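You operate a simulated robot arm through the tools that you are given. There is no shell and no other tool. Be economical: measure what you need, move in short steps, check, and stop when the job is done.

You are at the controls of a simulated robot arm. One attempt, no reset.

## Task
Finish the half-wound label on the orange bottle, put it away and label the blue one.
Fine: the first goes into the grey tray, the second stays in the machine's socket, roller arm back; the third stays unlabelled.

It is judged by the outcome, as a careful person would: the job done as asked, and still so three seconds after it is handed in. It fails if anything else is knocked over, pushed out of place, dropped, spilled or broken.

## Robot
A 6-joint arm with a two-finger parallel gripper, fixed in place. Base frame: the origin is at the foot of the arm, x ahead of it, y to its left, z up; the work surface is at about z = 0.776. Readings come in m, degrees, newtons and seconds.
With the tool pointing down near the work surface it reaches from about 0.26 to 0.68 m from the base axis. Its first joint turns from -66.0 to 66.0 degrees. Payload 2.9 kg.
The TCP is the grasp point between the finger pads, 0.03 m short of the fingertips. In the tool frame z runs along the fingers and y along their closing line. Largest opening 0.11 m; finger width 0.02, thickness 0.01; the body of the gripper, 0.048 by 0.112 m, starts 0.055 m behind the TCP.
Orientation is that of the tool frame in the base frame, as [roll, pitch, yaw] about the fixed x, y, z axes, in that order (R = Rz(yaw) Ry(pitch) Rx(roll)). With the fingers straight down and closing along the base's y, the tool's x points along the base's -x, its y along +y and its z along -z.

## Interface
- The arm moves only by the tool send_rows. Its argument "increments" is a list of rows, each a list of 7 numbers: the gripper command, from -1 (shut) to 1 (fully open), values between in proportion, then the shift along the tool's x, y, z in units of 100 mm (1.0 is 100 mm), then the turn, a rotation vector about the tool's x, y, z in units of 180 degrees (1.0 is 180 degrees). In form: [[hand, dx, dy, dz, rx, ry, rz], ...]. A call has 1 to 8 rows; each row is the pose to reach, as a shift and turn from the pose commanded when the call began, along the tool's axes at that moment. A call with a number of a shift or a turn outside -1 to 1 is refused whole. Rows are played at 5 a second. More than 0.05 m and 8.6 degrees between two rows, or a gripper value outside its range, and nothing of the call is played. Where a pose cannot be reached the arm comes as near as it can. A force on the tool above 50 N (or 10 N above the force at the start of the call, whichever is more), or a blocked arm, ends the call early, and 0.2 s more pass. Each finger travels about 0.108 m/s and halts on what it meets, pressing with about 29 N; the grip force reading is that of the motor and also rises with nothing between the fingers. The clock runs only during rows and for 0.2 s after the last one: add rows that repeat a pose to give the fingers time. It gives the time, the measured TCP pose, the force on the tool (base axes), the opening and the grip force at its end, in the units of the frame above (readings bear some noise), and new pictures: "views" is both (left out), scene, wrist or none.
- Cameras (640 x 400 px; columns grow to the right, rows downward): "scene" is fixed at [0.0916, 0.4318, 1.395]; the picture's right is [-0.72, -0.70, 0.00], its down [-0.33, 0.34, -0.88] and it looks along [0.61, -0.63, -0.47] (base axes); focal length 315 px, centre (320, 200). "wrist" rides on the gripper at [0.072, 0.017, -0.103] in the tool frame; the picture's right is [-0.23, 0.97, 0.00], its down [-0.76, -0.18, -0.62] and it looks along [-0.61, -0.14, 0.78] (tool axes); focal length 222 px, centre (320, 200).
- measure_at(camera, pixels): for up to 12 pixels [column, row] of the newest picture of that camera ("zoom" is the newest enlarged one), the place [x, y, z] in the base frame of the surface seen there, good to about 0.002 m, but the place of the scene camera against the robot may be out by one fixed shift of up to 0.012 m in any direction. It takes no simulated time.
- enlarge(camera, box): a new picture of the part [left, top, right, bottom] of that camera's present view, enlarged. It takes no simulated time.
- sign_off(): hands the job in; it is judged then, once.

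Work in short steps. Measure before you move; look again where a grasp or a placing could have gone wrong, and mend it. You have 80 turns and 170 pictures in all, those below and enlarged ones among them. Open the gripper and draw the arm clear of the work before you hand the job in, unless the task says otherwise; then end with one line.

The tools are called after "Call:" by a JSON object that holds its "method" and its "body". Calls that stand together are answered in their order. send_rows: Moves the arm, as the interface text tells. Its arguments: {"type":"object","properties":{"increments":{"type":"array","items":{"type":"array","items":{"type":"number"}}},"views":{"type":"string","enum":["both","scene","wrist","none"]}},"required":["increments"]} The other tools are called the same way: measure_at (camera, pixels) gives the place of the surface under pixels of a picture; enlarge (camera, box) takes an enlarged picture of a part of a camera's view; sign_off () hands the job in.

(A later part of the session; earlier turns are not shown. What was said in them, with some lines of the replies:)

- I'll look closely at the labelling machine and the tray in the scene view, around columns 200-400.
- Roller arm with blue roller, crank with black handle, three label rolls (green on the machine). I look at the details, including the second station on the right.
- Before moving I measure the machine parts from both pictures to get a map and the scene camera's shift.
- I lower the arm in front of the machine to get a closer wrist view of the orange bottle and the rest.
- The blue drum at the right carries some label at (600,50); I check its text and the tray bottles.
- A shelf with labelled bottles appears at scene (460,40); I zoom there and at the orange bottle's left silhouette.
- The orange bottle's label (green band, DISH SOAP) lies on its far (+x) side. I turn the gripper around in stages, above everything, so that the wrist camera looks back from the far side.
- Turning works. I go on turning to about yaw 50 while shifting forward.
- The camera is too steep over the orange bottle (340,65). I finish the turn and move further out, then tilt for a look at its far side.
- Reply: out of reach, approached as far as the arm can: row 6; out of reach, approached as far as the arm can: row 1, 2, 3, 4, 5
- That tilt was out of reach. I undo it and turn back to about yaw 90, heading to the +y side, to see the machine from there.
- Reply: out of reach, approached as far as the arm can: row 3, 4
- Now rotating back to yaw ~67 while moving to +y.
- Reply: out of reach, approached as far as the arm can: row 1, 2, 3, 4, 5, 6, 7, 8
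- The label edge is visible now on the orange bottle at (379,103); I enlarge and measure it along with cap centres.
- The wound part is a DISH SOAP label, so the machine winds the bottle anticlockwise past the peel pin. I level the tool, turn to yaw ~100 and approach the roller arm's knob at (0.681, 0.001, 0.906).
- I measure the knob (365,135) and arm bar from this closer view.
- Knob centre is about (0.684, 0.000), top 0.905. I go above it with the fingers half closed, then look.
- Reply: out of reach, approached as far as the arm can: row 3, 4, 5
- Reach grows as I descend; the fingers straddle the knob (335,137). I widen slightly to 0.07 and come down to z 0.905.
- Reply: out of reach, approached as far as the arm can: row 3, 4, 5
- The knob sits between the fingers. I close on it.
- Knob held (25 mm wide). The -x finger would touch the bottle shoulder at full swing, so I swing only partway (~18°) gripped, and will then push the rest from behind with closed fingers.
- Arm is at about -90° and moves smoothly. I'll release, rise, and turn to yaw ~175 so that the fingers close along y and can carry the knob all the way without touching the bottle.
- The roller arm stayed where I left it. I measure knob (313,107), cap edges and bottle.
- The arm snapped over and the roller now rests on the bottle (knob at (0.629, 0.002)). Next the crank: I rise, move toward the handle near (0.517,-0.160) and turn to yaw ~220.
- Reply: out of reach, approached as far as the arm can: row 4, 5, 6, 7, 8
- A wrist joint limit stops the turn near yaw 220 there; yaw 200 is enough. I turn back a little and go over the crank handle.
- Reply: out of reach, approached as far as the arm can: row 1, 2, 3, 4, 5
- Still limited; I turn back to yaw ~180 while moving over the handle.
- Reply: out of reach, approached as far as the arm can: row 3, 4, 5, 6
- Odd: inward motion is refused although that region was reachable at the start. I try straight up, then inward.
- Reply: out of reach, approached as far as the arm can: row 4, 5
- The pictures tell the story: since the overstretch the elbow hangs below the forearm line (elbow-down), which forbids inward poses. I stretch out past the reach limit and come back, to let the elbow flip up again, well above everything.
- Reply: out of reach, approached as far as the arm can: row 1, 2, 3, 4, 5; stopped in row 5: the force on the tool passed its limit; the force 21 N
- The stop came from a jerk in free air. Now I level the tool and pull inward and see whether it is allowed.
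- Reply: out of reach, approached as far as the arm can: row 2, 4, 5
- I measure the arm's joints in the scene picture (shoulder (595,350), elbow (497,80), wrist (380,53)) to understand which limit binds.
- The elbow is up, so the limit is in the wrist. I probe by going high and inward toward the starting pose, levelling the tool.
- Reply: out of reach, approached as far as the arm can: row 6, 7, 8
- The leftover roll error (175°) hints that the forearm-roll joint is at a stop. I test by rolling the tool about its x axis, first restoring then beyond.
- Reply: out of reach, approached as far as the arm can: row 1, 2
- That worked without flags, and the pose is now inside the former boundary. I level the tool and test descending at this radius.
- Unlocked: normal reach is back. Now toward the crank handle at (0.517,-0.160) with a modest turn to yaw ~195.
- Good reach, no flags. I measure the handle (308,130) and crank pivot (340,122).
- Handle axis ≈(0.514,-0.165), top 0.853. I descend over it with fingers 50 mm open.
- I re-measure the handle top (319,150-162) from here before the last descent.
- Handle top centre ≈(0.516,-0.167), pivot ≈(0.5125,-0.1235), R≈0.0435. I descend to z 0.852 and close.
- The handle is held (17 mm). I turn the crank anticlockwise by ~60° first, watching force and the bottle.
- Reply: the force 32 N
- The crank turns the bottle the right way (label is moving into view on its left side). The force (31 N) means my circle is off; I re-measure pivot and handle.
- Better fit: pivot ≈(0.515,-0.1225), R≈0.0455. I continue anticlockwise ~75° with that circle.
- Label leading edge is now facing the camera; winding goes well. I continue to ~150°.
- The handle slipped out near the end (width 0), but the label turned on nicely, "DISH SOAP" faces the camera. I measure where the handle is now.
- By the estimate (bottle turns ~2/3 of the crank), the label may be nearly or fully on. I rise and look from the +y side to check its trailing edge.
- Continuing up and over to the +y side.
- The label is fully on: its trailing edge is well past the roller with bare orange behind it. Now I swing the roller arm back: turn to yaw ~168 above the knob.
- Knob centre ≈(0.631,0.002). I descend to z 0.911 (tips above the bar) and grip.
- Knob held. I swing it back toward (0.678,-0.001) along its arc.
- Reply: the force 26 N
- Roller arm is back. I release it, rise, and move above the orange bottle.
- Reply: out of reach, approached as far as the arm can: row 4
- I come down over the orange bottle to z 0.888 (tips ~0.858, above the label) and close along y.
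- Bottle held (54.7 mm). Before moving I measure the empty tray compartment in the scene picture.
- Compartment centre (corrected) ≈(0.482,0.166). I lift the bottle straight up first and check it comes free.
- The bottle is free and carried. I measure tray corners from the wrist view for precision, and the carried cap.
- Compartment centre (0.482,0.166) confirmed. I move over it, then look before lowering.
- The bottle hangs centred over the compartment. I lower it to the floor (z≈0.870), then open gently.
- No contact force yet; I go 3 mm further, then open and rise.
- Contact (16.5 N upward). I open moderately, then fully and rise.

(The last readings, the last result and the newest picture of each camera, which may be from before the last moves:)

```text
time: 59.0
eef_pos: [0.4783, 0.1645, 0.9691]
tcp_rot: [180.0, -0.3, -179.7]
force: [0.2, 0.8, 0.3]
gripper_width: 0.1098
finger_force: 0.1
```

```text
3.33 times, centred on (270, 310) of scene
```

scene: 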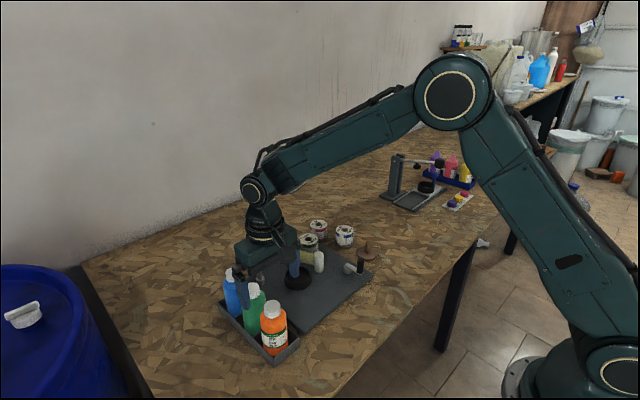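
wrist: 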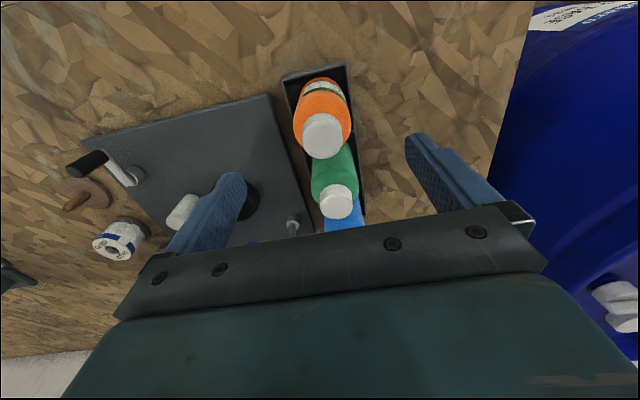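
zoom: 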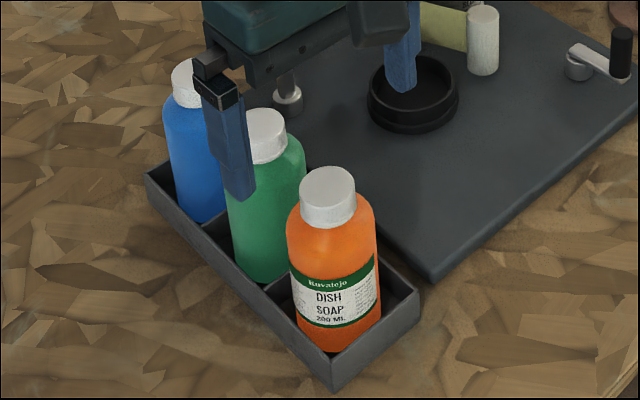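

Orange stands in its compartment. Now over to the blue bottle at ≈(0.629,0.167).

Call:
{"method": "send_rows", "body": {"increments": [[1, -0.4, 0, 0, 0, 0, 0], [1, -0.8, 0.02, 0, 0, 0, 0], [1, -1.0, 0.02, 0, 0, 0, 0], [1, -1.0, 0.02, 0, 0, 0, 0]], "views": "wrist"}}

Call:
{"method": "enlarge", "body": {"camera": "wrist", "box": [240, 60, 440, 220]}}

```text
time: 60.0
eef_pos: [0.5793, 0.17, 0.9678]
tcp_rot: [-180.0, -0.3, -179.8]
force: [-0.8, 0.5, -0.6]
gripper_width: 0.1101
finger_force: 0.0
```

wrist: 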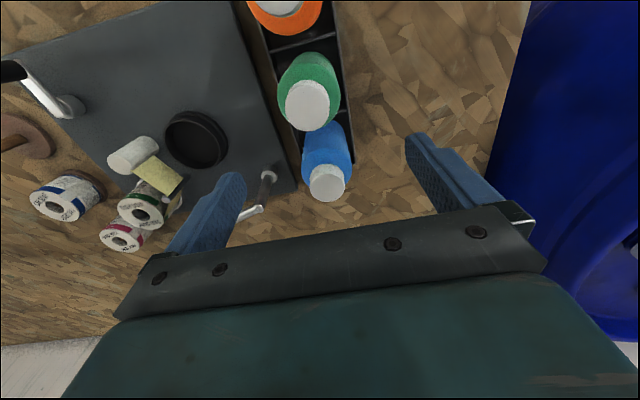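

```text
2.50 times, centred on (340, 140) of wrist
```

zoom: 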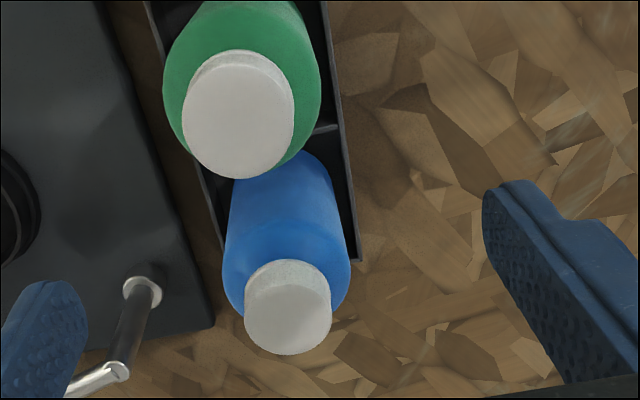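

Call:
{"method": "measure_at", "body": {"camera": "wrist", "pixels": [[327, 184], [327, 172], [327, 198], [312, 184], [343, 184], [194, 135], [167, 140], [222, 140], [196, 112], [197, 166], [195, 142]]}}

Call:
{"method": "enlarge", "body": {"camera": "wrist", "box": [90, 90, 290, 250]}}

```text
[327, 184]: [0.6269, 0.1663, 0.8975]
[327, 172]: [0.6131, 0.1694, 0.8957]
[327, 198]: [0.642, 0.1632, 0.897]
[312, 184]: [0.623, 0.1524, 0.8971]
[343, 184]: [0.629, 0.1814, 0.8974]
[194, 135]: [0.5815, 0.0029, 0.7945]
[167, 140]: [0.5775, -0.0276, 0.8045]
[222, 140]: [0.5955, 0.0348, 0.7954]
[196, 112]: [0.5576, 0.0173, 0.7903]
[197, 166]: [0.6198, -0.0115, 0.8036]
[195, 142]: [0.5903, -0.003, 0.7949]
```

```text
2.50 times, centred on (190, 170) of wrist
```

zoom: 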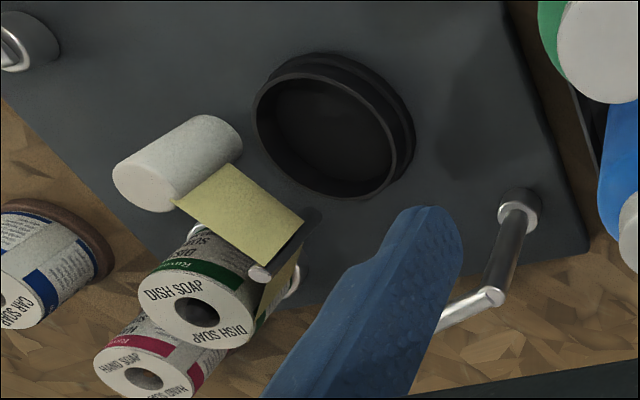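

Blue cap centre is (0.628,0.166). I move over it and come down to z 0.870, then close.

Call:
{"method": "send_rows", "body": {"increments": [[1, -0.25, -0.02, 0, 0, 0.0, 0], [1, -0.487, -0.04, 0.1, 0, -0.002, 0], [1, -0.487, -0.04, 0.5, 0, -0.002, 0], [1, -0.487, -0.04, 0.9, 0, -0.002, 0], [1, -0.487, -0.04, 0.97, 0, -0.002, 0], [1, -0.487, -0.04, 0.97, 0, -0.002, 0]], "views": "both"}}

Call:
{"method": "enlarge", "body": {"camera": "scene", "box": [200, 230, 300, 330]}}

```text
time: 61.4
eef_pos: [0.628, 0.1645, 0.8697]
tcp_rot: [-179.9, 0.1, -179.8]
force: [0.7, -0.2, 0.8]
gripper_width: 0.1101
finger_force: 0.0
```

scene: 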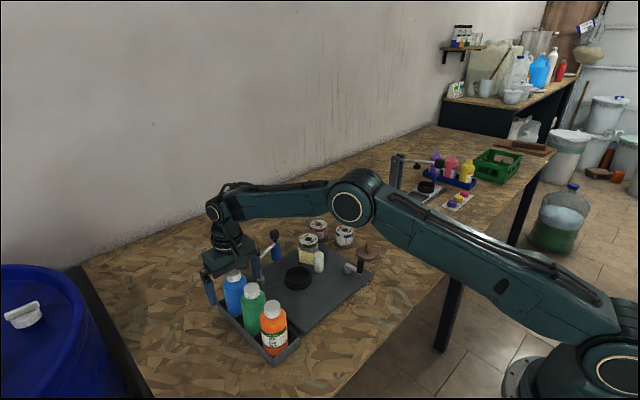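
wrist: 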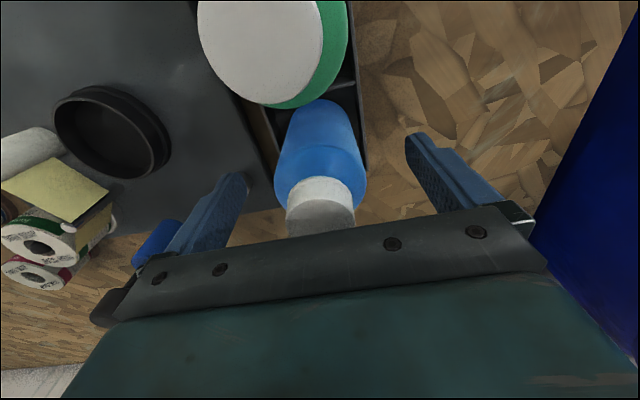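

```text
4.00 times, centred on (250, 280) of scene
```

zoom: 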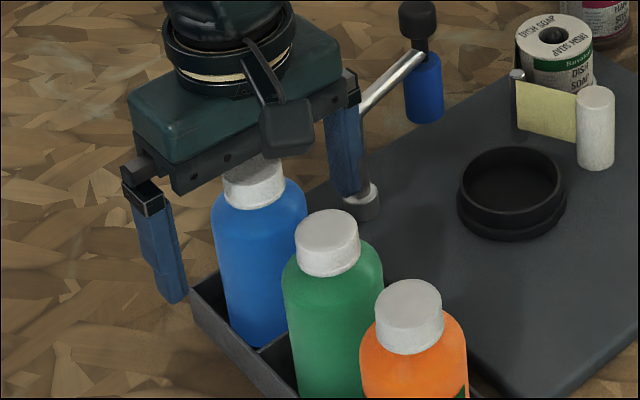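

The fingers straddle the blue bottle. I close and lift.

Call:
{"method": "send_rows", "body": {"increments": [[0.3, 0, 0, 0, 0, 0, 0], [-0.5, 0, 0, 0, 0, 0, 0], [-1, 0, 0, 0, 0, 0, 0], [-1, 0, 0, 0, 0, 0, 0], [-1, 0, 0, -0.3, 0, 0, 0], [-1, 0, 0, -0.7, 0, 0, 0], [-1, 0.05, 0, -1.0, 0, 0, 0], [-1, 0.1, 0, -1.0, 0, 0, 0]], "views": "both"}}

```text
time: 63.1
eef_pos: [0.6161, 0.1659, 0.9704]
tcp_rot: [180.0, 0.1, -179.9]
force: [-0.2, 0.6, -2.4]
gripper_width: 0.0544
finger_force: 29.2
```

scene: 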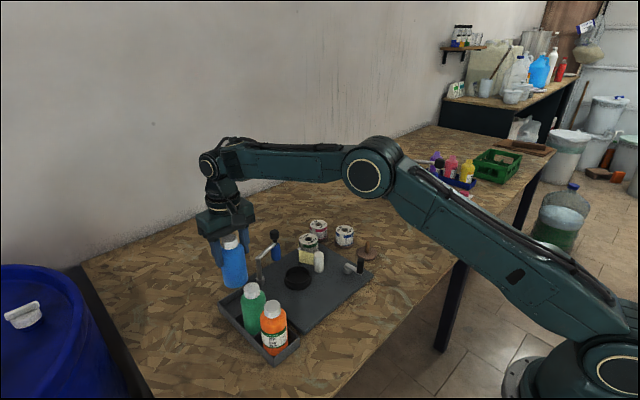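
wrist: 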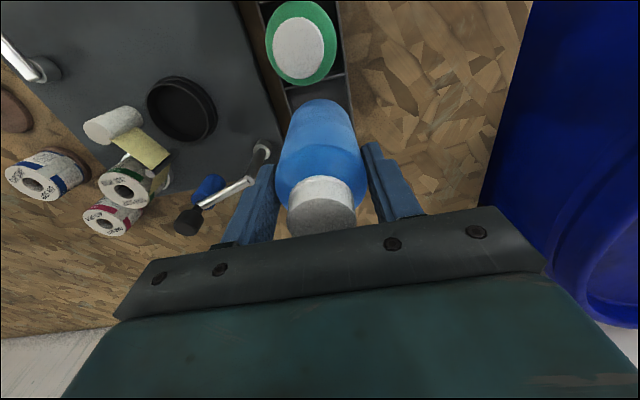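

Blue is held and clear. I carry it toward the socket, keeping high over the roller arm's bar.

Call:
{"method": "send_rows", "body": {"increments": [[-1, 0.2, 0, -0.15, 0, 0, 0], [-1, 0.26, -0.3, -0.15, 0, 0, 0], [-1, 0.26, -0.65, -0.15, 0, 0, 0], [-1, 0.26, -1.0, -0.15, 0, 0, 0]], "views": "none"}}

Call:
{"method": "send_rows", "body": {"increments": [[-1, 0, -0.3, 0, 0, 0, 0], [-1, 0, -0.65, 0, 0, 0, 0], [-1, 0, -0.65, 0, 0, 0, 0]], "views": "both"}}

```text
time: 64.2
eef_pos: [0.5923, 0.0654, 0.9854]
tcp_rot: [179.9, 0.2, -179.8]
force: [-0.6, -0.2, -2.6]
gripper_width: 0.0544
finger_force: 28.9
```

```text
time: 65.0
eef_pos: [0.5929, 0.0018, 0.9861]
tcp_rot: [-179.9, 0.1, -179.9]
force: [0.5, 0.6, -2.3]
gripper_width: 0.0547
finger_force: 28.6
```

scene: 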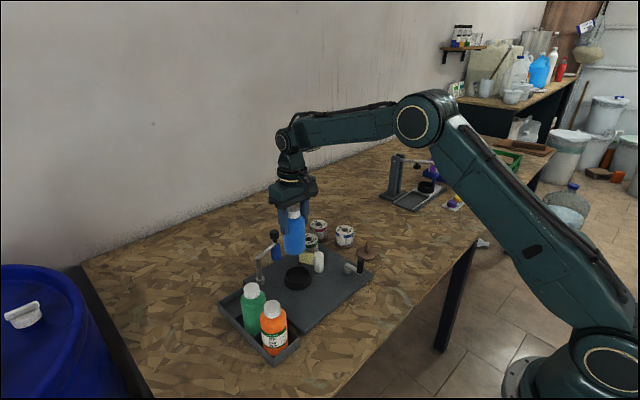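
wrist: 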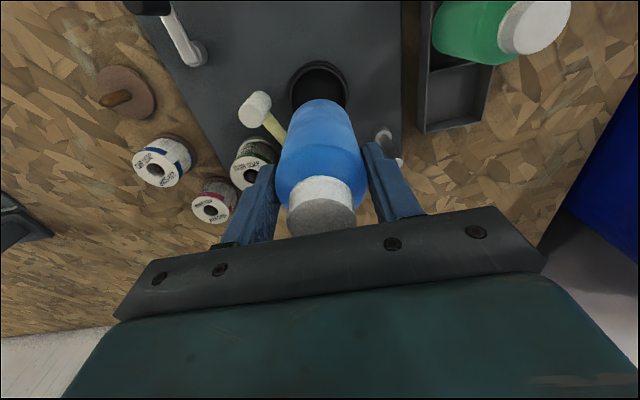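

I compare bottle and socket centres both within the scene picture (same camera shift), to align.

Call:
{"method": "enlarge", "body": {"camera": "scene", "box": [250, 200, 350, 300]}}

```text
4.00 times, centred on (300, 250) of scene
```

zoom: 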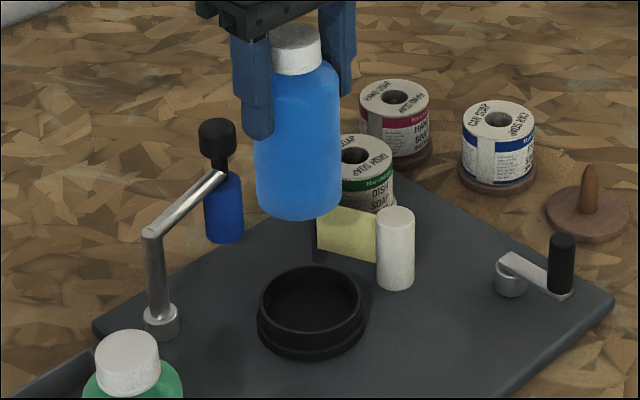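

Call:
{"method": "measure_at", "body": {"camera": "zoom", "pixels": [[262, 303], [361, 296], [311, 268], [312, 334], [300, 62], [300, 145], [265, 160], [335, 150], [301, 200]]}}

```text
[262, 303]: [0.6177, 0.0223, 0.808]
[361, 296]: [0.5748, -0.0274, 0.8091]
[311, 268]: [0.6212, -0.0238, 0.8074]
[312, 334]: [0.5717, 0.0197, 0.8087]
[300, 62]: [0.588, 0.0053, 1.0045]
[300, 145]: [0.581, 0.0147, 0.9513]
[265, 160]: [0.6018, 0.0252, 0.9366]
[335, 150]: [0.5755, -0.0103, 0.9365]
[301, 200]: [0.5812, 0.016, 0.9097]
```

Socket centre (0.590,0.002); bottle centre sits ~3 mm ahead of the TCP, so I shift 6 mm back and lower into the socket in steps.

Call:
{"method": "send_rows", "body": {"increments": [[-1, 0.06, 0, 0, 0, 0, 0], [-1, 0.06, 0, 0.3, 0, 0, 0], [-1, 0.06, 0, 0.6, 0, 0, 0], [-1, 0.06, 0, 0.75, 0, 0, 0], [-1, 0.06, 0, 0.75, 0, 0, 0]], "views": "both"}}

Call:
{"method": "enlarge", "body": {"camera": "scene", "box": [250, 200, 350, 300]}}

```text
time: 66.2
eef_pos: [0.5862, -0.0013, 0.9103]
tcp_rot: [180.0, 0.1, -179.8]
force: [-0.4, 0.2, -1.8]
gripper_width: 0.0543
finger_force: 29.0
```

scene: 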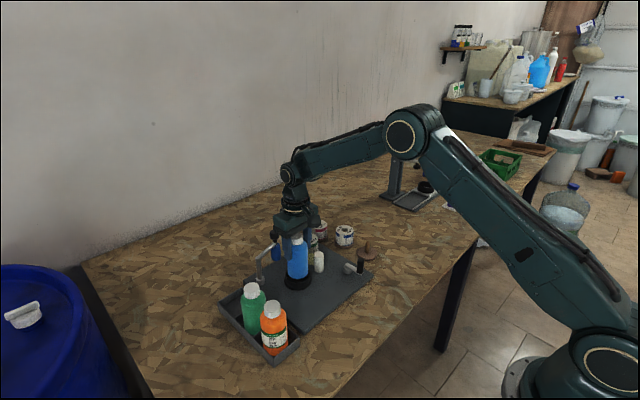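
wrist: 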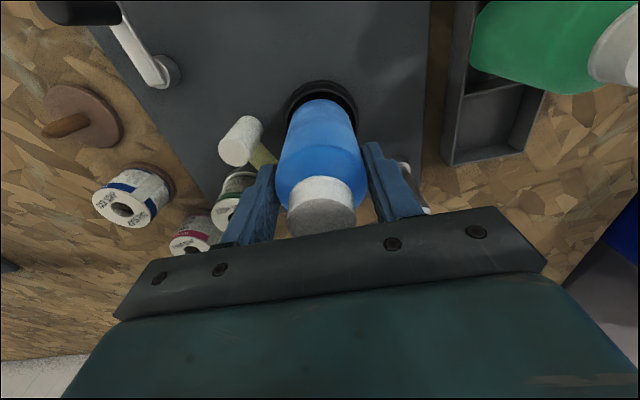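

```text
4.00 times, centred on (300, 250) of scene
```

zoom: 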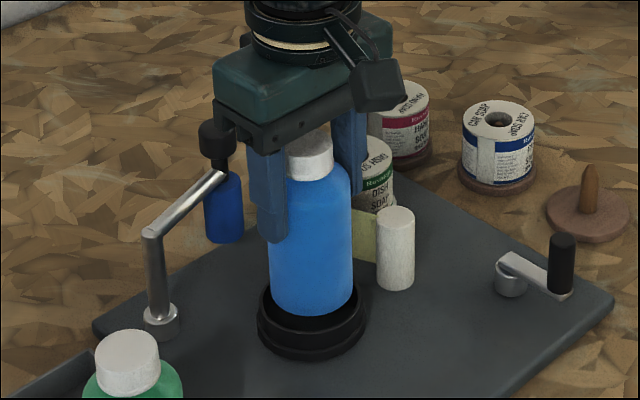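

Well aligned at the rim; small +3 mm in y, then down to contact.

Call:
{"method": "send_rows", "body": {"increments": [[-1, 0, 0.03, 0.05, 0, 0, 0], [-1, 0, 0.03, 0.15, 0, 0, 0], [-1, 0, 0.03, 0.215, 0, 0, 0], [-1, 0, 0.03, 0.235, 0, 0, 0], [-1, 0, 0.03, 0.235, 0, 0, 0]], "views": "none"}}

```text
time: 67.3
eef_pos: [0.5848, 0.0015, 0.8886]
tcp_rot: [-179.9, 0.2, -179.8]
force: [-2.0, 1.4, 8.2]
gripper_width: 0.0545
finger_force: 28.7
```

Seated (8 N upward at z 0.8886, matching the orange bottle's height). I open, rise and look.

Call:
{"method": "send_rows", "body": {"increments": [[0.3, 0, 0, 0, 0, 0, 0], [0.7, 0, 0, 0, 0, 0, 0], [0.7, 0, 0, -0.1, 0, 0, 0], [0.7, 0, 0, -0.5, 0, 0, 0], [0.7, 0, 0, -0.9, 0, 0, 0]], "views": "both"}}

Call:
{"method": "enlarge", "body": {"camera": "scene", "box": [220, 210, 380, 370]}}

```text
time: 68.5
eef_pos: [0.5838, 0.0023, 0.9784]
tcp_rot: [-180.0, 0.2, -179.7]
force: [-0.3, -1.1, -0.7]
gripper_width: 0.0932
finger_force: 0.0
```

scene: 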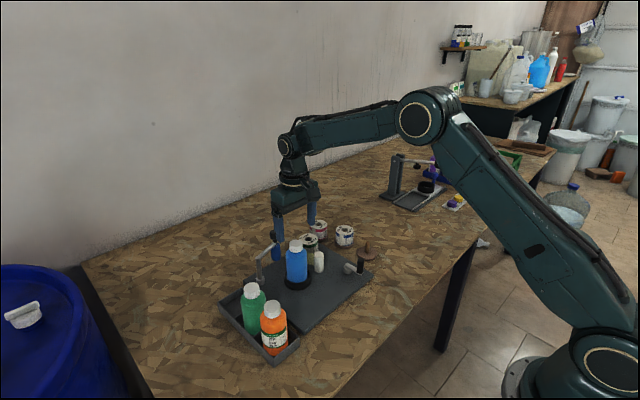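
wrist: 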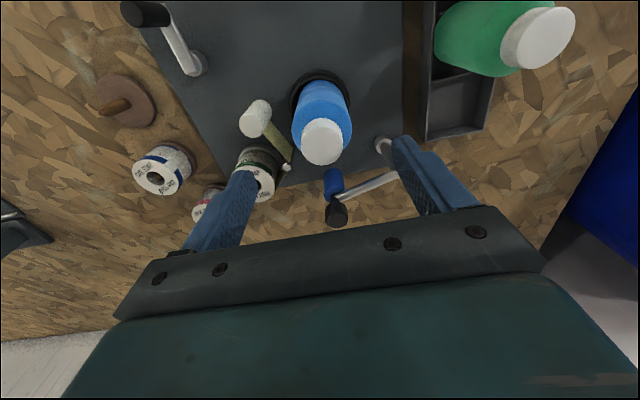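

```text
2.50 times, centred on (300, 290) of scene
```

zoom: 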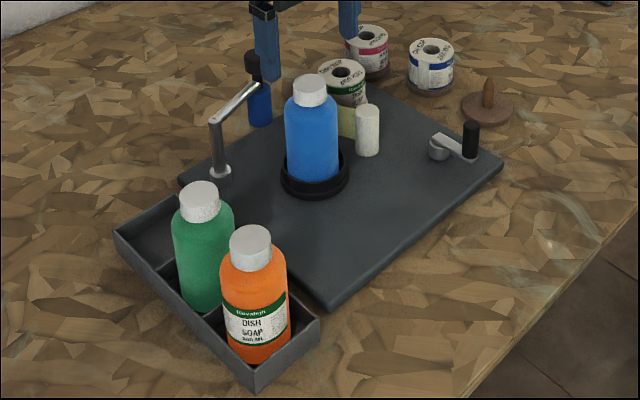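

Blue sits in the socket. Now swing the roller arm in again; I measure the knob (336,214).

Call:
{"method": "measure_at", "body": {"camera": "wrist", "pixels": [[336, 212], [330, 214], [344, 210], [336, 222], [322, 142], [370, 186]]}}

```text
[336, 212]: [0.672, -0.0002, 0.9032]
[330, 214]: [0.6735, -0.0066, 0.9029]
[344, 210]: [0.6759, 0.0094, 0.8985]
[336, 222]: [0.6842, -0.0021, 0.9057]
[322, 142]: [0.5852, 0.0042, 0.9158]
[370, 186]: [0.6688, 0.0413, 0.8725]
```

Knob ≈(0.682,0.000). Approach and grip at z 0.911.

Call:
{"method": "send_rows", "body": {"increments": [[0.3, -0.3, -0.02, 0, 0, 0.001, 0], [-0.1, -0.6, -0.02, 0, 0, 0.001, 0], [-0.1, -0.8, -0.02, 0.1, 0, 0.001, 0], [-0.1, -0.9, -0.02, 0.35, 0, 0.001, 0], [-0.1, -0.95, -0.02, 0.67, 0, 0.001, 0], [-0.1, -0.95, -0.02, 0.67, 0, 0.001, 0], [-1, -0.95, -0.02, 0.67, 0, 0.001, 0], [-1, -0.95, -0.02, 0.67, 0, 0.001, 0]], "views": "wrist"}}

```text
time: 70.3
eef_pos: [0.6804, -0.0022, 0.9093]
tcp_rot: [-179.9, 0.1, -179.9]
force: [1.4, -8.9, -0.9]
gripper_width: 0.0256
finger_force: 45.0
```

wrist: 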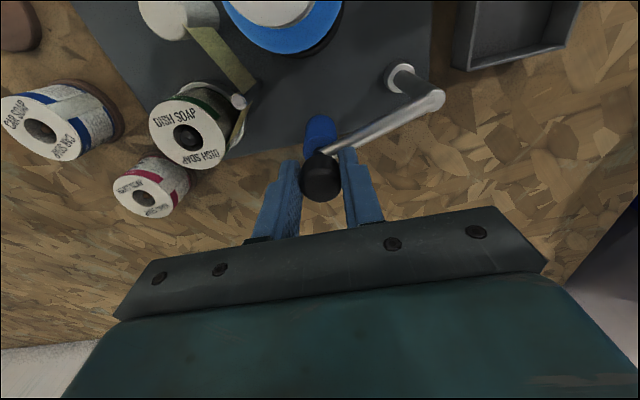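

Held. I swing it in along its arc until just short of contact, then release so it snaps on.

Call:
{"method": "send_rows", "body": {"increments": [[-1, 0.055, -0.03, 0, 0, 0, 0], [-1, 0.11, -0.05, 0, 0, 0, 0], [-1, 0.17, -0.06, 0, 0, 0, 0], [-1, 0.23, -0.06, 0, 0, 0, 0], [-1, 0.29, -0.06, 0, 0, 0, 0], [-1, 0.35, -0.05, 0, 0, 0, 0], [-1, 0.43, -0.03, 0, 0, 0, 0], [-1, 0.43, -0.03, 0, 0, 0, 0]], "views": "none"}}

Call:
{"method": "send_rows", "body": {"increments": [[-0.5, 0, 0, 0, 0, 0, 0], [-0.1, 0, 0, 0, 0, 0, 0], [-0.1, 0, 0, -0.3, 0, 0, 0], [-0.1, 0, 0, -0.7, 0, 0, 0], [-0.1, 0, 0, -0.7, 0, 0, 0]], "views": "both"}}

Call:
{"method": "enlarge", "body": {"camera": "scene", "box": [240, 190, 400, 310]}}

```text
time: 72.2
eef_pos: [0.6389, -0.0034, 0.9096]
tcp_rot: [179.9, -0.2, -180.0]
force: [1.2, -8.7, -4.2]
gripper_width: 0.0255
finger_force: 45.1
```

```text
time: 73.3
eef_pos: [0.6377, -0.0025, 0.9807]
tcp_rot: [-179.9, -0.1, -179.8]
force: [-0.2, 0.0, 0.2]
gripper_width: 0.0496
finger_force: 0.1
```

scene: 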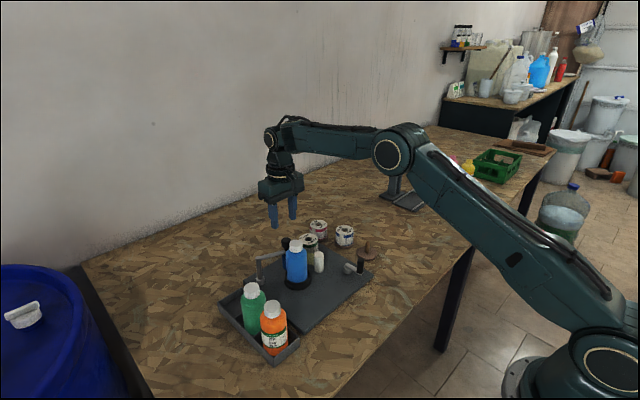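
wrist: 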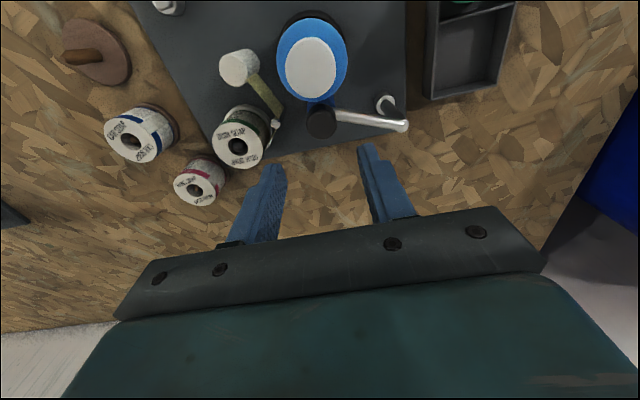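

```text
3.33 times, centred on (320, 250) of scene
```

zoom: 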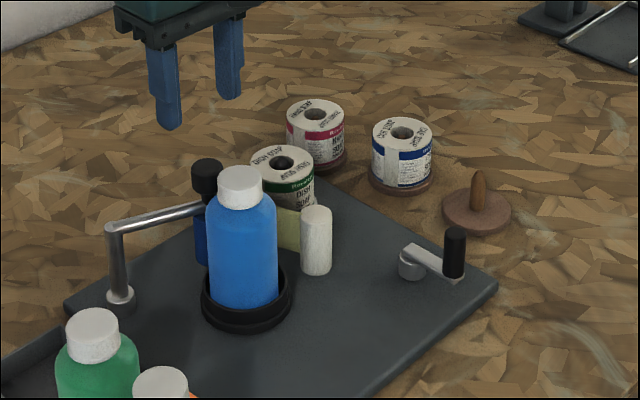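

Roller is on the blue bottle. Next the crank handle near (0.470,-0.125); this time I'll keep the fingers closing along the direction of motion to avoid slipping. Moving there.

Call:
{"method": "send_rows", "body": {"increments": [[-0.1, 0.2, 0, -0.2, 0, 0, 0], [-0.1, 0.5, -0.2, -0.2, 0, 0, -0.02], [-0.1, 0.8, -0.5, -0.2, 0, 0, -0.05], [-0.1, 1.0, -0.8, -0.2, 0, 0, -0.08], [-0.1, 1.0, -1.0, 0, 0, 0, -0.11]], "views": "none"}}

Call:
{"method": "send_rows", "body": {"increments": [[-0.1, 0.35, 0, 0.1, 0, 0, 0], [-0.1, 0.65, -0.05, 0.4, 0, 0, 0], [-0.1, 0.65, -0.05, 0.6, 0, 0, 0]], "views": "wrist"}}

Call:
{"method": "enlarge", "body": {"camera": "wrist", "box": [240, 80, 400, 180]}}

```text
time: 74.5
eef_pos: [0.5381, -0.1038, 0.9773]
tcp_rot: [179.9, 0.0, -159.9]
force: [-0.2, -0.2, -0.3]
gripper_width: 0.0496
finger_force: 0.0
```

```text
time: 75.3
eef_pos: [0.4791, -0.1305, 0.9211]
tcp_rot: [180.0, 0.0, -160.1]
force: [0.0, 0.1, 0.0]
gripper_width: 0.0495
finger_force: 0.0
```

wrist: 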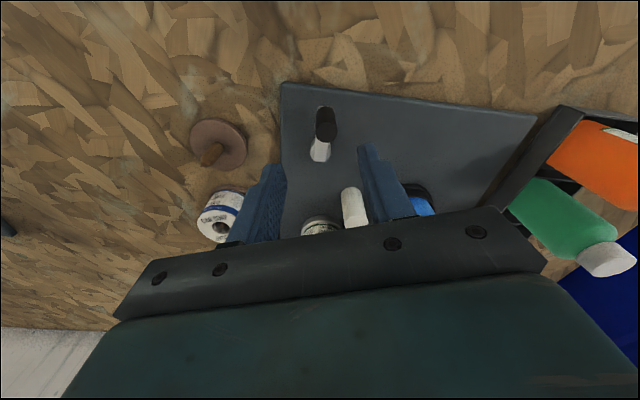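

```text
4.00 times, centred on (320, 130) of wrist
```

zoom: 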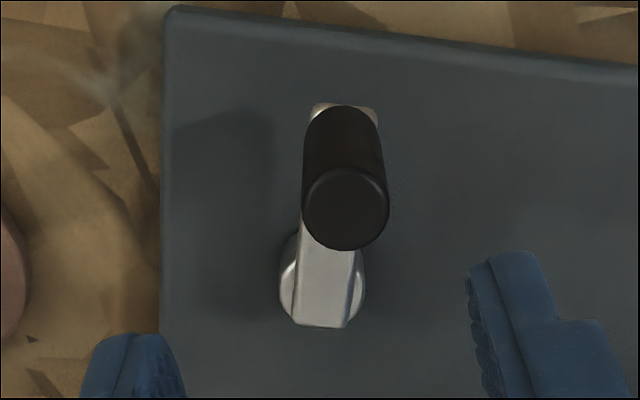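

Call:
{"method": "measure_at", "body": {"camera": "wrist", "pixels": [[326.5, 132], [326.5, 139], [326.5, 125], [334, 132], [319, 132], [320, 155], [321, 148]]}}

```text
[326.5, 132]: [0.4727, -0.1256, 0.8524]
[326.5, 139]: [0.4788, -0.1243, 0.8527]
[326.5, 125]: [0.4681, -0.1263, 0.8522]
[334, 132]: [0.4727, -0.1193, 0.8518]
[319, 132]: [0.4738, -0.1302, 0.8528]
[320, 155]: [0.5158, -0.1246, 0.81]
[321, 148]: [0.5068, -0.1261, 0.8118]
```

Handle centre (0.473,-0.125); refit pivot (0.516,-0.1235), R 0.044. Descend and grip.

Call:
{"method": "send_rows", "body": {"increments": [[-0.1, 0.038, 0.073, 0.2, 0, 0, 0], [-0.1, 0.038, 0.073, 0.5, 0, 0, 0], [-0.1, 0.038, 0.073, 0.69, 0, 0, 0], [-0.1, 0.038, 0.073, 0.69, 0, 0, 0], [-1, 0.038, 0.073, 0.69, 0, 0, 0], [-1, 0.038, 0.073, 0.69, 0, 0, 0], [-1, 0.038, 0.073, 0.69, 0, 0, 0]], "views": "none"}}

```text
time: 77.0
eef_pos: [0.4722, -0.1234, 0.8503]
tcp_rot: [-180.0, -0.2, -160.0]
force: [0.2, 0.9, -5.8]
gripper_width: 0.0171
finger_force: 45.0
```

Held cleanly. First segment: 180°→238°.

Call:
{"method": "send_rows", "body": {"increments": [[-1, 0.022, -0.089, 0, 0, 0, 0], [-1, 0.025, -0.181, 0, 0, 0, 0], [-1, 0.01, -0.272, 0, 0, 0, 0], [-1, -0.025, -0.357, 0, 0, 0, 0], [-1, -0.067, -0.422, 0, 0, 0, 0], [-1, -0.067, -0.422, 0, 0, 0, 0]], "views": "wrist"}}

```text
time: 78.3
eef_pos: [0.4915, -0.1611, 0.8498]
tcp_rot: [179.8, -0.1, -159.9]
force: [-9.0, 8.7, -1.3]
gripper_width: 0.0172
finger_force: 45.3
```

wrist: 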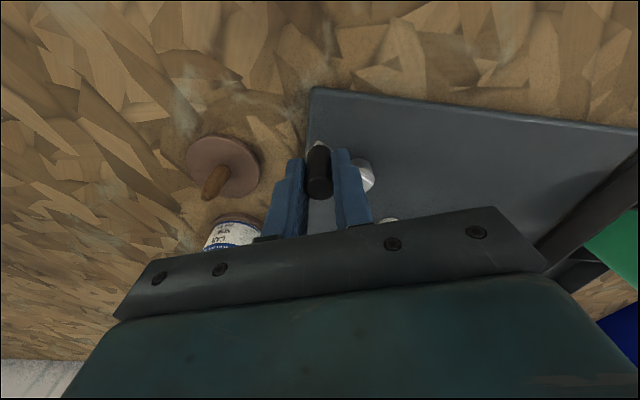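

Good, no slip. Now I turn the gripper in place around the round handle (yaw 200→~90) so that the fingers again push along the motion.

Call:
{"method": "send_rows", "body": {"increments": [[-1, 0, 0, 0, 0, 0, 0.045], [-1, 0, 0, 0, 0, 0, 0.09], [-1, 0, 0, 0, 0, 0, 0.135], [-1, 0, 0, 0, 0, 0, 0.18], [-1, 0, 0, 0, 0, 0, 0.225], [-1, 0, 0, 0, 0, 0, 0.27], [-1, 0, 0, 0, 0, 0, 0.315], [-1, 0, 0, 0, 0, 0, 0.36]], "views": "none"}}

Call:
{"method": "send_rows", "body": {"increments": [[-1, 0, 0, 0, 0, 0, 0.045], [-1, 0, 0, 0, 0, 0, 0.09], [-1, 0, 0, 0, 0, 0, 0.135], [-1, 0, 0, 0, 0, 0, 0.18], [-1, 0, 0, 0, 0, 0, 0.225], [-1, 0, 0, 0, 0, 0, 0.25], [-1, 0, 0, 0, 0, 0, 0.25]], "views": "both"}}

```text
time: 80.2
eef_pos: [0.4941, -0.1631, 0.8513]
tcp_rot: [-179.9, 0.0, 134.8]
force: [-7.2, -6.9, 6.1]
gripper_width: 0.0175
finger_force: 45.0
```

```text
time: 81.8
eef_pos: [0.4921, -0.1629, 0.8497]
tcp_rot: [-179.6, 0.1, 89.8]
force: [-24.4, -19.3, -0.8]
gripper_width: 0.017
finger_force: 45.1
5 turns are left
```

scene: 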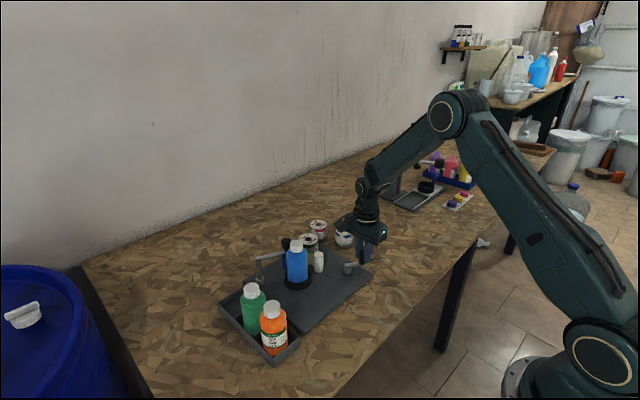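
wrist: 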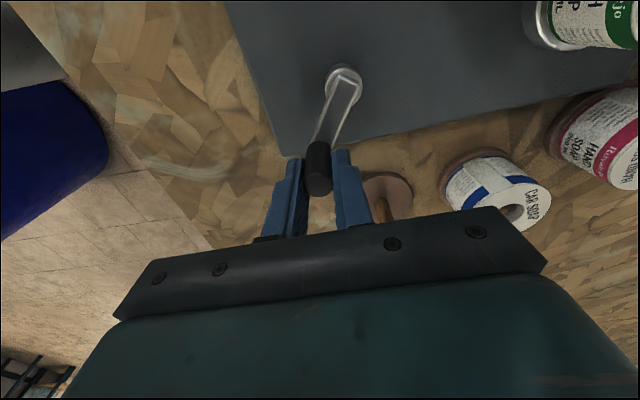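

Only 5 turns remain, so I bundle: the second crank segment (239°→395°) with the gripper turning along, then the in-place turn back for the last segment.

Call:
{"method": "send_rows", "body": {"increments": [[-1, -0.038, 0.086, 0, 0, 0, -0.0428], [-1, -0.059, 0.177, 0, 0, 0, -0.0856], [-1, -0.06, 0.27, 0, 0, 0, -0.1284], [-1, -0.043, 0.361, 0, 0, 0, -0.1712], [-1, -0.006, 0.447, 0, 0, 0, -0.214], [-1, 0.047, 0.523, 0, 0, 0, -0.2568], [-1, 0.115, 0.586, 0, 0, 0, -0.2996]], "views": "none"}}

Call:
{"method": "send_rows", "body": {"increments": [[-1, 0.008, 0.093, 0, 0, 0, -0.0428], [-1, 0.035, 0.183, 0, 0, 0, -0.0856], [-1, 0.08, 0.263, 0, 0, 0, -0.1284], [-1, 0.142, 0.333, 0, 0, 0, -0.1712], [-1, 0.216, 0.389, 0, 0, 0, -0.214], [-1, 0.3, 0.429, 0, 0, 0, -0.2568], [-1, 0.3, 0.429, 0, 0, 0, -0.2568]], "views": "both"}}

Call:
{"method": "send_rows", "body": {"increments": [[-1, 0, 0, 0, 0, 0, 0.045], [-1, 0, 0, 0, 0, 0, 0.09], [-1, 0, 0, 0, 0, 0, 0.135], [-1, 0, 0, 0, 0, 0, 0.18], [-1, 0, 0, 0, 0, 0, 0.225], [-1, 0, 0, 0, 0, 0, 0.27], [-1, 0, 0, 0, 0, 0, 0.315], [-1, 0, 0, 0, 0, 0, 0.36]], "views": "none"}}

Call:
{"method": "send_rows", "body": {"increments": [[-1, 0, 0, 0, 0, 0, 0.045], [-1, 0, 0, 0, 0, 0, 0.09], [-1, 0, 0, 0, 0, 0, 0.135], [-1, 0, 0, 0, 0, 0, 0.18], [-1, 0, 0, 0, 0, 0, 0.225], [-1, 0, 0, 0, 0, 0, 0.27], [-1, 0, 0, 0, 0, 0, 0.318], [-1, 0, 0, 0, 0, 0, 0.318]], "views": "both"}}

Call:
{"method": "enlarge", "body": {"camera": "scene", "box": [240, 190, 400, 310]}}

```text
time: 83.3
eef_pos: [0.5518, -0.1479, 0.8512]
tcp_rot: [-180.0, -0.3, 144.3]
force: [-20.2, 4.0, 6.5]
gripper_width: 0.0174
finger_force: 45.0
```

```text
time: 85.0
eef_pos: [0.5529, -0.0969, 0.8509]
tcp_rot: [-180.0, -0.1, -169.6]
force: [-15.6, -10.5, -11.3]
gripper_width: 0.0175
finger_force: 45.1
```

scene: 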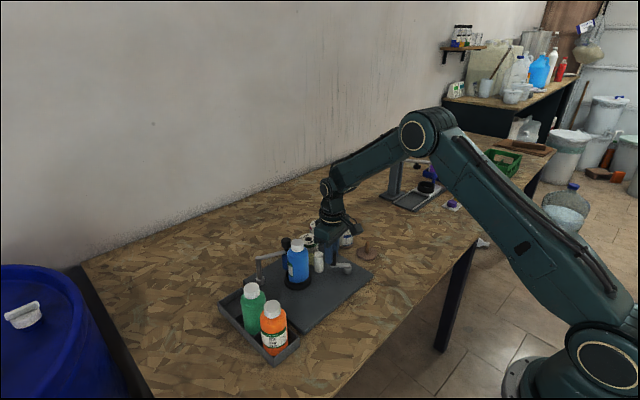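
wrist: 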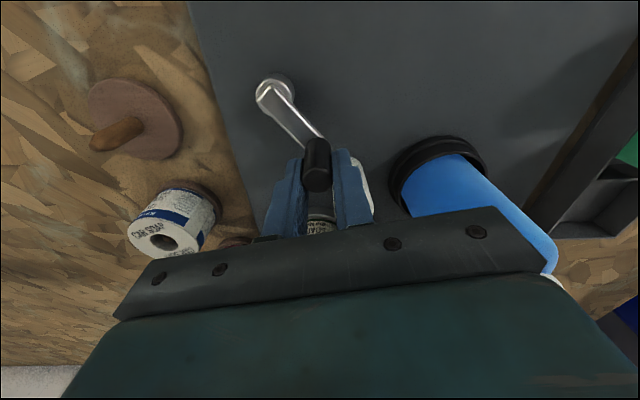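

```text
time: 86.8
eef_pos: [0.553, -0.0958, 0.8523]
tcp_rot: [179.9, 0.0, 125.4]
force: [0.2, -0.3, -0.5]
gripper_width: 0.0
finger_force: 37.3
```

```text
time: 88.5
eef_pos: [0.5536, -0.0975, 0.8526]
tcp_rot: [-179.9, 0.0, 68.1]
force: [0.6, -0.4, 0.1]
gripper_width: 0.0001
finger_force: 37.5
```

scene: 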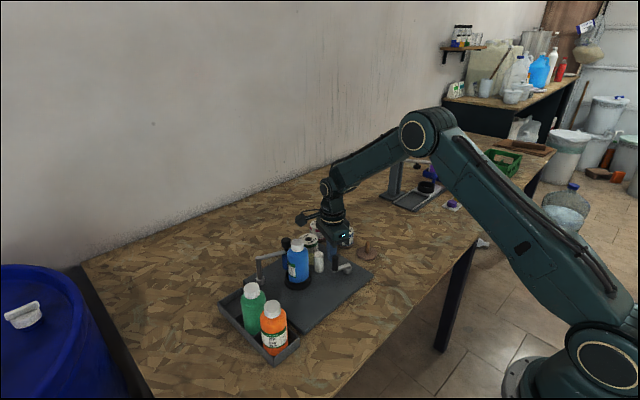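
wrist: 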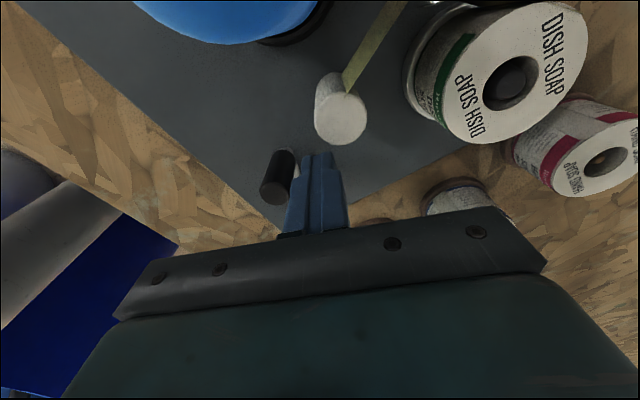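

```text
3.33 times, centred on (320, 250) of scene
4 turns are left
```

zoom: 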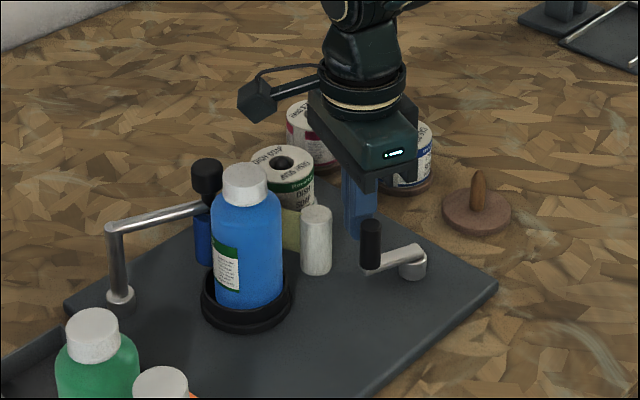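

The handle slipped out in the turn-back, but the label is ~85 % on (leading edge faces the camera). From both pictures the handle is at ≈(0.530,-0.084), and my yaw 68 suits the next arc: I regrip there, crank 70°→222° with the gripper following, then release and rise.

Call:
{"method": "send_rows", "body": {"increments": [[-1, 0, 0, -0.3, 0, 0, 0], [-1, 0, 0, -0.6, 0, 0, 0], [-0.27, 0.049, -0.268, -0.6, 0, 0, 0], [-0.27, 0.049, -0.268, -0.6, 0, 0, 0], [-0.27, 0.049, -0.268, -0.3, 0, 0, 0], [-0.27, 0.049, -0.268, 0, 0, 0, 0], [-1, 0.049, -0.268, 0, 0, 0, 0], [-1, 0.049, -0.268, 0, 0, 0, 0]], "views": "none"}}

Call:
{"method": "send_rows", "body": {"increments": [[-1, 0.006, -0.073, 0, 0, 0, -0.0467], [-1, -0.014, -0.142, 0, 0, 0, -0.0934], [-1, -0.046, -0.207, 0, 0, 0, -0.1401], [-1, -0.086, -0.266, 0, 0, 0, -0.1868], [-1, -0.137, -0.318, 0, 0, 0, -0.2335], [-1, -0.197, -0.36, 0, 0, 0, -0.2802], [-1, -0.261, -0.392, 0, 0, 0, -0.3269], [-1, -0.33, -0.413, 0, 0, 0, -0.3736]], "views": "none"}}

Call:
{"method": "send_rows", "body": {"increments": [[-1, -0.019, -0.07, 0, 0, 0, -0.0467], [-1, -0.049, -0.133, 0, 0, 0, -0.0934], [-1, -0.09, -0.194, 0, 0, 0, -0.1401], [-1, -0.14, -0.245, 0, 0, 0, -0.1868], [-1, -0.198, -0.289, 0, 0, 0, -0.2335], [-1, -0.262, -0.321, 0, 0, 0, -0.2802], [-1, -0.331, -0.343, 0, 0, 0, -0.3269], [-1, -0.402, -0.353, 0, 0, 0, -0.3736]], "views": "scene"}}

Call:
{"method": "send_rows", "body": {"increments": [[-0.5, 0, 0, 0, 0, 0, 0], [-0.1, 0, 0, 0, 0, 0, 0], [-0.1, 0, 0, -0.4, 0, 0, 0], [-0.1, 0, 0, -0.8, 0, 0, 0], [-0.1, 0, 0, -1.0, 0, 0, 0]], "views": "both"}}

Call:
{"method": "enlarge", "body": {"camera": "scene", "box": [240, 210, 380, 350]}}

```text
time: 90.3
eef_pos: [0.53, -0.0825, 0.8532]
tcp_rot: [-179.9, 0.0, 68.2]
force: [0.4, 0.8, -0.2]
gripper_width: 0.0172
finger_force: 44.9
```

```text
time: 92.2
eef_pos: [0.4808, -0.096, 0.8534]
tcp_rot: [179.8, -0.2, 135.9]
force: [8.8, 6.6, 17.3]
gripper_width: 0.0173
finger_force: 45.1
```

```text
time: 94.0
eef_pos: [0.483, -0.1531, 0.8498]
tcp_rot: [179.9, -0.3, -157.3]
force: [-14.6, -12.1, -6.0]
gripper_width: 0.0175
finger_force: 45.1
```

scene: 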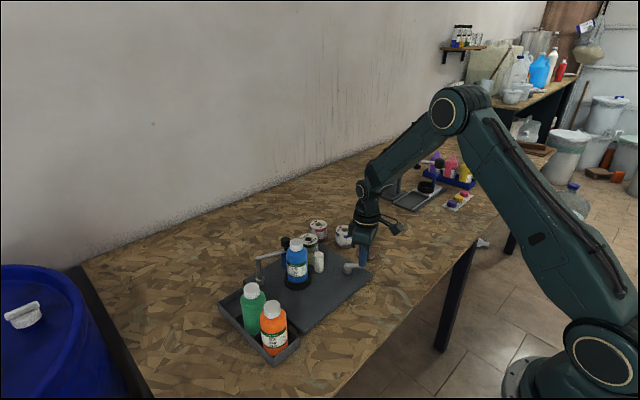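

```text
time: 95.2
eef_pos: [0.4837, -0.1508, 0.9526]
tcp_rot: [-180.0, 0.0, -157.1]
force: [-0.6, 0.1, 0.1]
gripper_width: 0.0495
finger_force: 0.1
```

scene: 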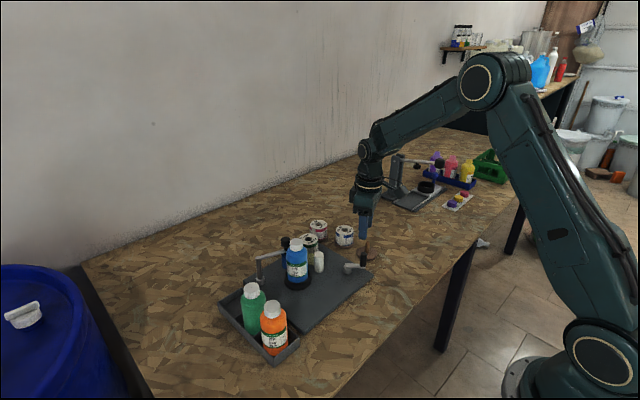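
wrist: 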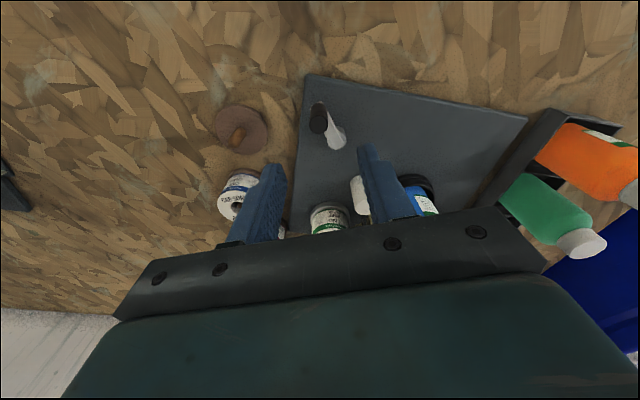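

```text
2.86 times, centred on (310, 280) of scene
3 turns are left
```

zoom: 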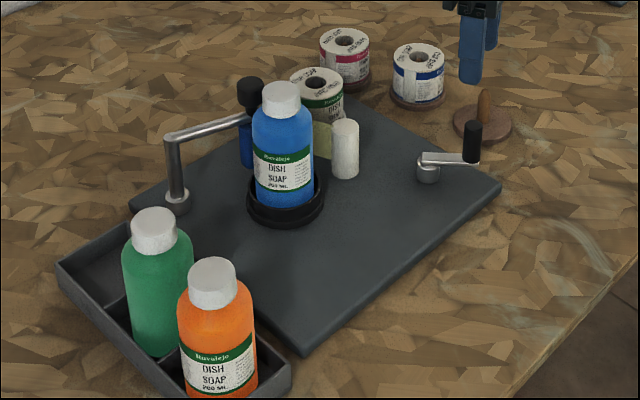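

The blue bottle shows its full DISH SOAP label turned into view. Now I bring the roller arm back along the proven path, release, and withdraw, checking pictures at the end.

Call:
{"method": "send_rows", "body": {"increments": [[-0.1, 0, 0, -0.3, 0, 0, 0], [-0.1, -0.24, 0.15, -0.45, 0, 0, 0.04], [-0.1, -0.48, 0.295, -0.45, 0, 0, 0.08], [-0.1, -0.72, 0.44, -0.45, 0, 0, 0.12], [-0.1, -0.964, 0.591, -0.45, 0, 0, 0.1256]], "views": "none"}}

Call:
{"method": "send_rows", "body": {"increments": [[-0.1, -0.35, 0.25, 0, 0, 0, 0], [-0.1, -0.68, 0.5, 0, 0, 0, 0], [-0.1, -0.84, 0.62, 0.1, 0, 0, 0], [-0.1, -0.84, 0.62, 0.45, 0, 0, 0], [-0.1, -0.84, 0.62, 0.86, 0, 0, 0], [-0.1, -0.84, 0.62, 0.86, 0, 0, 0], [-1, -0.84, 0.62, 0.86, 0, 0, 0], [-1, -0.84, 0.62, 0.86, 0, 0, 0]], "views": "none"}}

Call:
{"method": "send_rows", "body": {"increments": [[-1, -0.06, -0.04, 0, 0, 0, 0], [-1, -0.115, -0.075, 0, 0, 0, 0], [-1, -0.175, -0.09, 0, 0, 0, 0], [-1, -0.233, -0.095, 0, 0, 0, 0], [-1, -0.29, -0.09, 0, 0, 0, 0], [-1, -0.351, -0.085, 0, 0, 0, 0], [-1, -0.439, -0.07, 0, 0, 0, 0], [-1, -0.439, -0.07, 0, 0, 0, 0]], "views": "none"}}

Call:
{"method": "send_rows", "body": {"increments": [[-0.4, 0, 0, 0, 0, 0, 0], [-0.1, 0, 0, 0, 0, 0, 0], [-0.1, 0, 0, -0.3, 0, 0, 0], [-0.1, 0.3, 0, -0.6, 0, 0, 0], [0.3, 0.6, 0, -0.8, 0, 0, 0], [0.3, 0.9, 0, -0.9, 0, 0, 0]], "views": "both"}}

Call:
{"method": "enlarge", "body": {"camera": "scene", "box": [220, 210, 380, 370]}}

```text
time: 96.3
eef_pos: [0.5497, -0.0573, 0.9974]
tcp_rot: [180.0, -0.1, -180.0]
force: [0.0, -0.7, 0.2]
gripper_width: 0.0494
finger_force: 0.0
```

```text
time: 98.2
eef_pos: [0.631, 0.001, 0.9098]
tcp_rot: [-179.9, -0.2, 179.6]
force: [-10.0, -32.5, -0.8]
gripper_width: 0.0256
finger_force: 44.7
```

```text
time: 100.0
eef_pos: [0.6768, -0.0043, 0.9102]
tcp_rot: [180.0, -0.1, -179.9]
force: [-1.6, -16.9, -7.9]
gripper_width: 0.0257
finger_force: 44.6
```

```text
time: 101.3
eef_pos: [0.5853, -0.0049, 0.999]
tcp_rot: [180.0, -0.1, -179.9]
force: [0.1, -0.1, 0.7]
gripper_width: 0.0718
finger_force: 0.1
```

scene: 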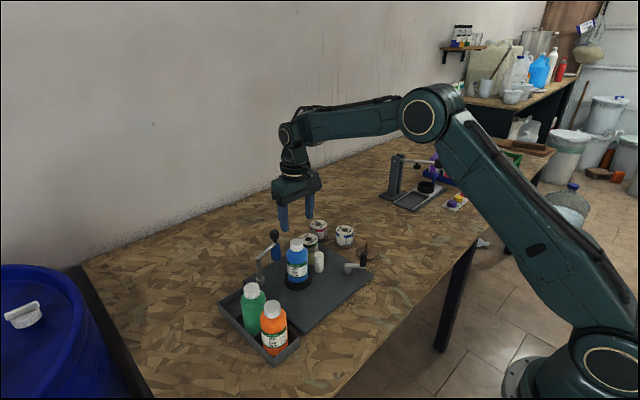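
wrist: 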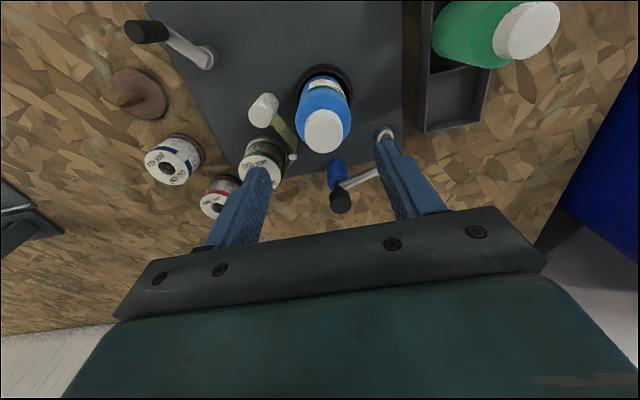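

```text
2.50 times, centred on (300, 290) of scene
2 turns are left
```

zoom: 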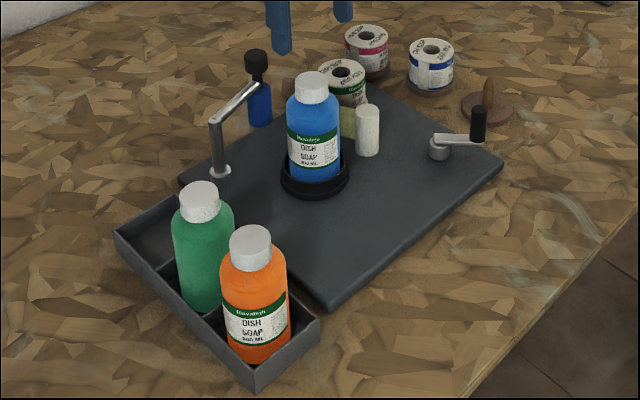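

Everything is in place: roller arm back, blue labelled in the socket, orange in the tray, green untouched. I open and withdraw the arm clear.

Call:
{"method": "send_rows", "body": {"increments": [[1, 0, 0, -0.4, 0, 0, 0], [1, 0.3, 0, -0.7, 0, 0, 0], [1, 0.65, 0, -0.9, 0, 0, 0], [1, 1.0, 0, -1.0, 0, 0, 0], [1, 1.0, 0, -1.0, 0, 0, 0]], "views": "scene"}}

Call:
{"method": "send_rows", "body": {"increments": [[1, 0.4, 0, -0.2, 0, 0, 0], [1, 0.8, 0, -0.4, 0, 0, 0], [1, 1.0, 0, -0.4, 0, 0, 0]], "views": "scene"}}

```text
time: 102.5
eef_pos: [0.4883, -0.0032, 1.0995]
tcp_rot: [-179.9, -0.1, -179.9]
force: [1.3, 0.0, 1.3]
gripper_width: 0.1098
finger_force: 0.0
```

scene: 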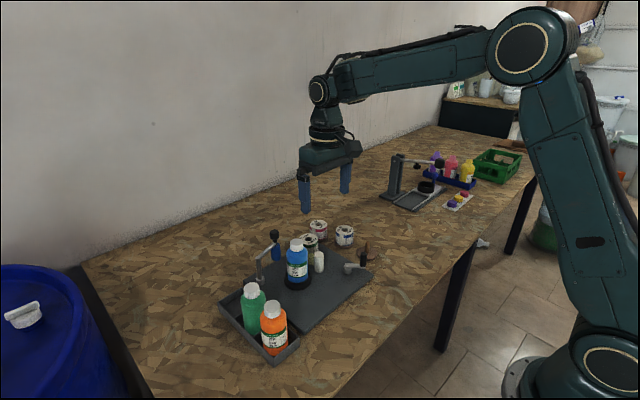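

```text
time: 103.3
eef_pos: [0.388, -0.0052, 1.1409]
tcp_rot: [179.9, -0.1, -179.9]
force: [-0.3, 1.0, 0.1]
gripper_width: 0.1101
finger_force: 0.1
1 turns are left
```

scene: 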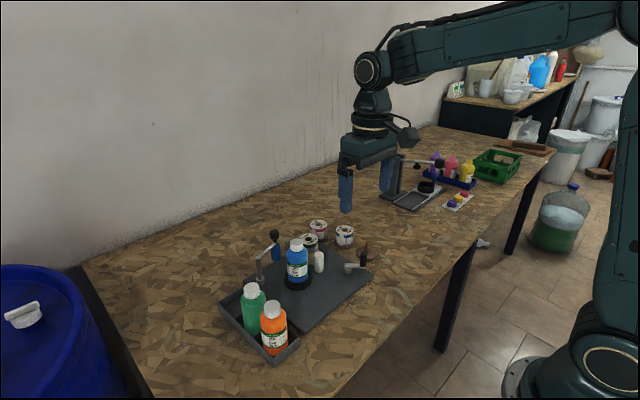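

The arm is clear and the gripper open; the orange bottle is in the tray, and the blue one is labelled in the socket with the roller arm back. I hand the job in.

Call:
{"method": "sign_off", "body": {}}

```text
The job is handed in.
```

The orange bottle's DISH SOAP label is finished and the bottle is in the grey tray. The blue bottle, labelled from the same DISH SOAP roll, stays in the socket with the roller arm back. I judged its label complete from the front and did not view its trailing edge. The green bottle is unlabelled, and the job is handed in.
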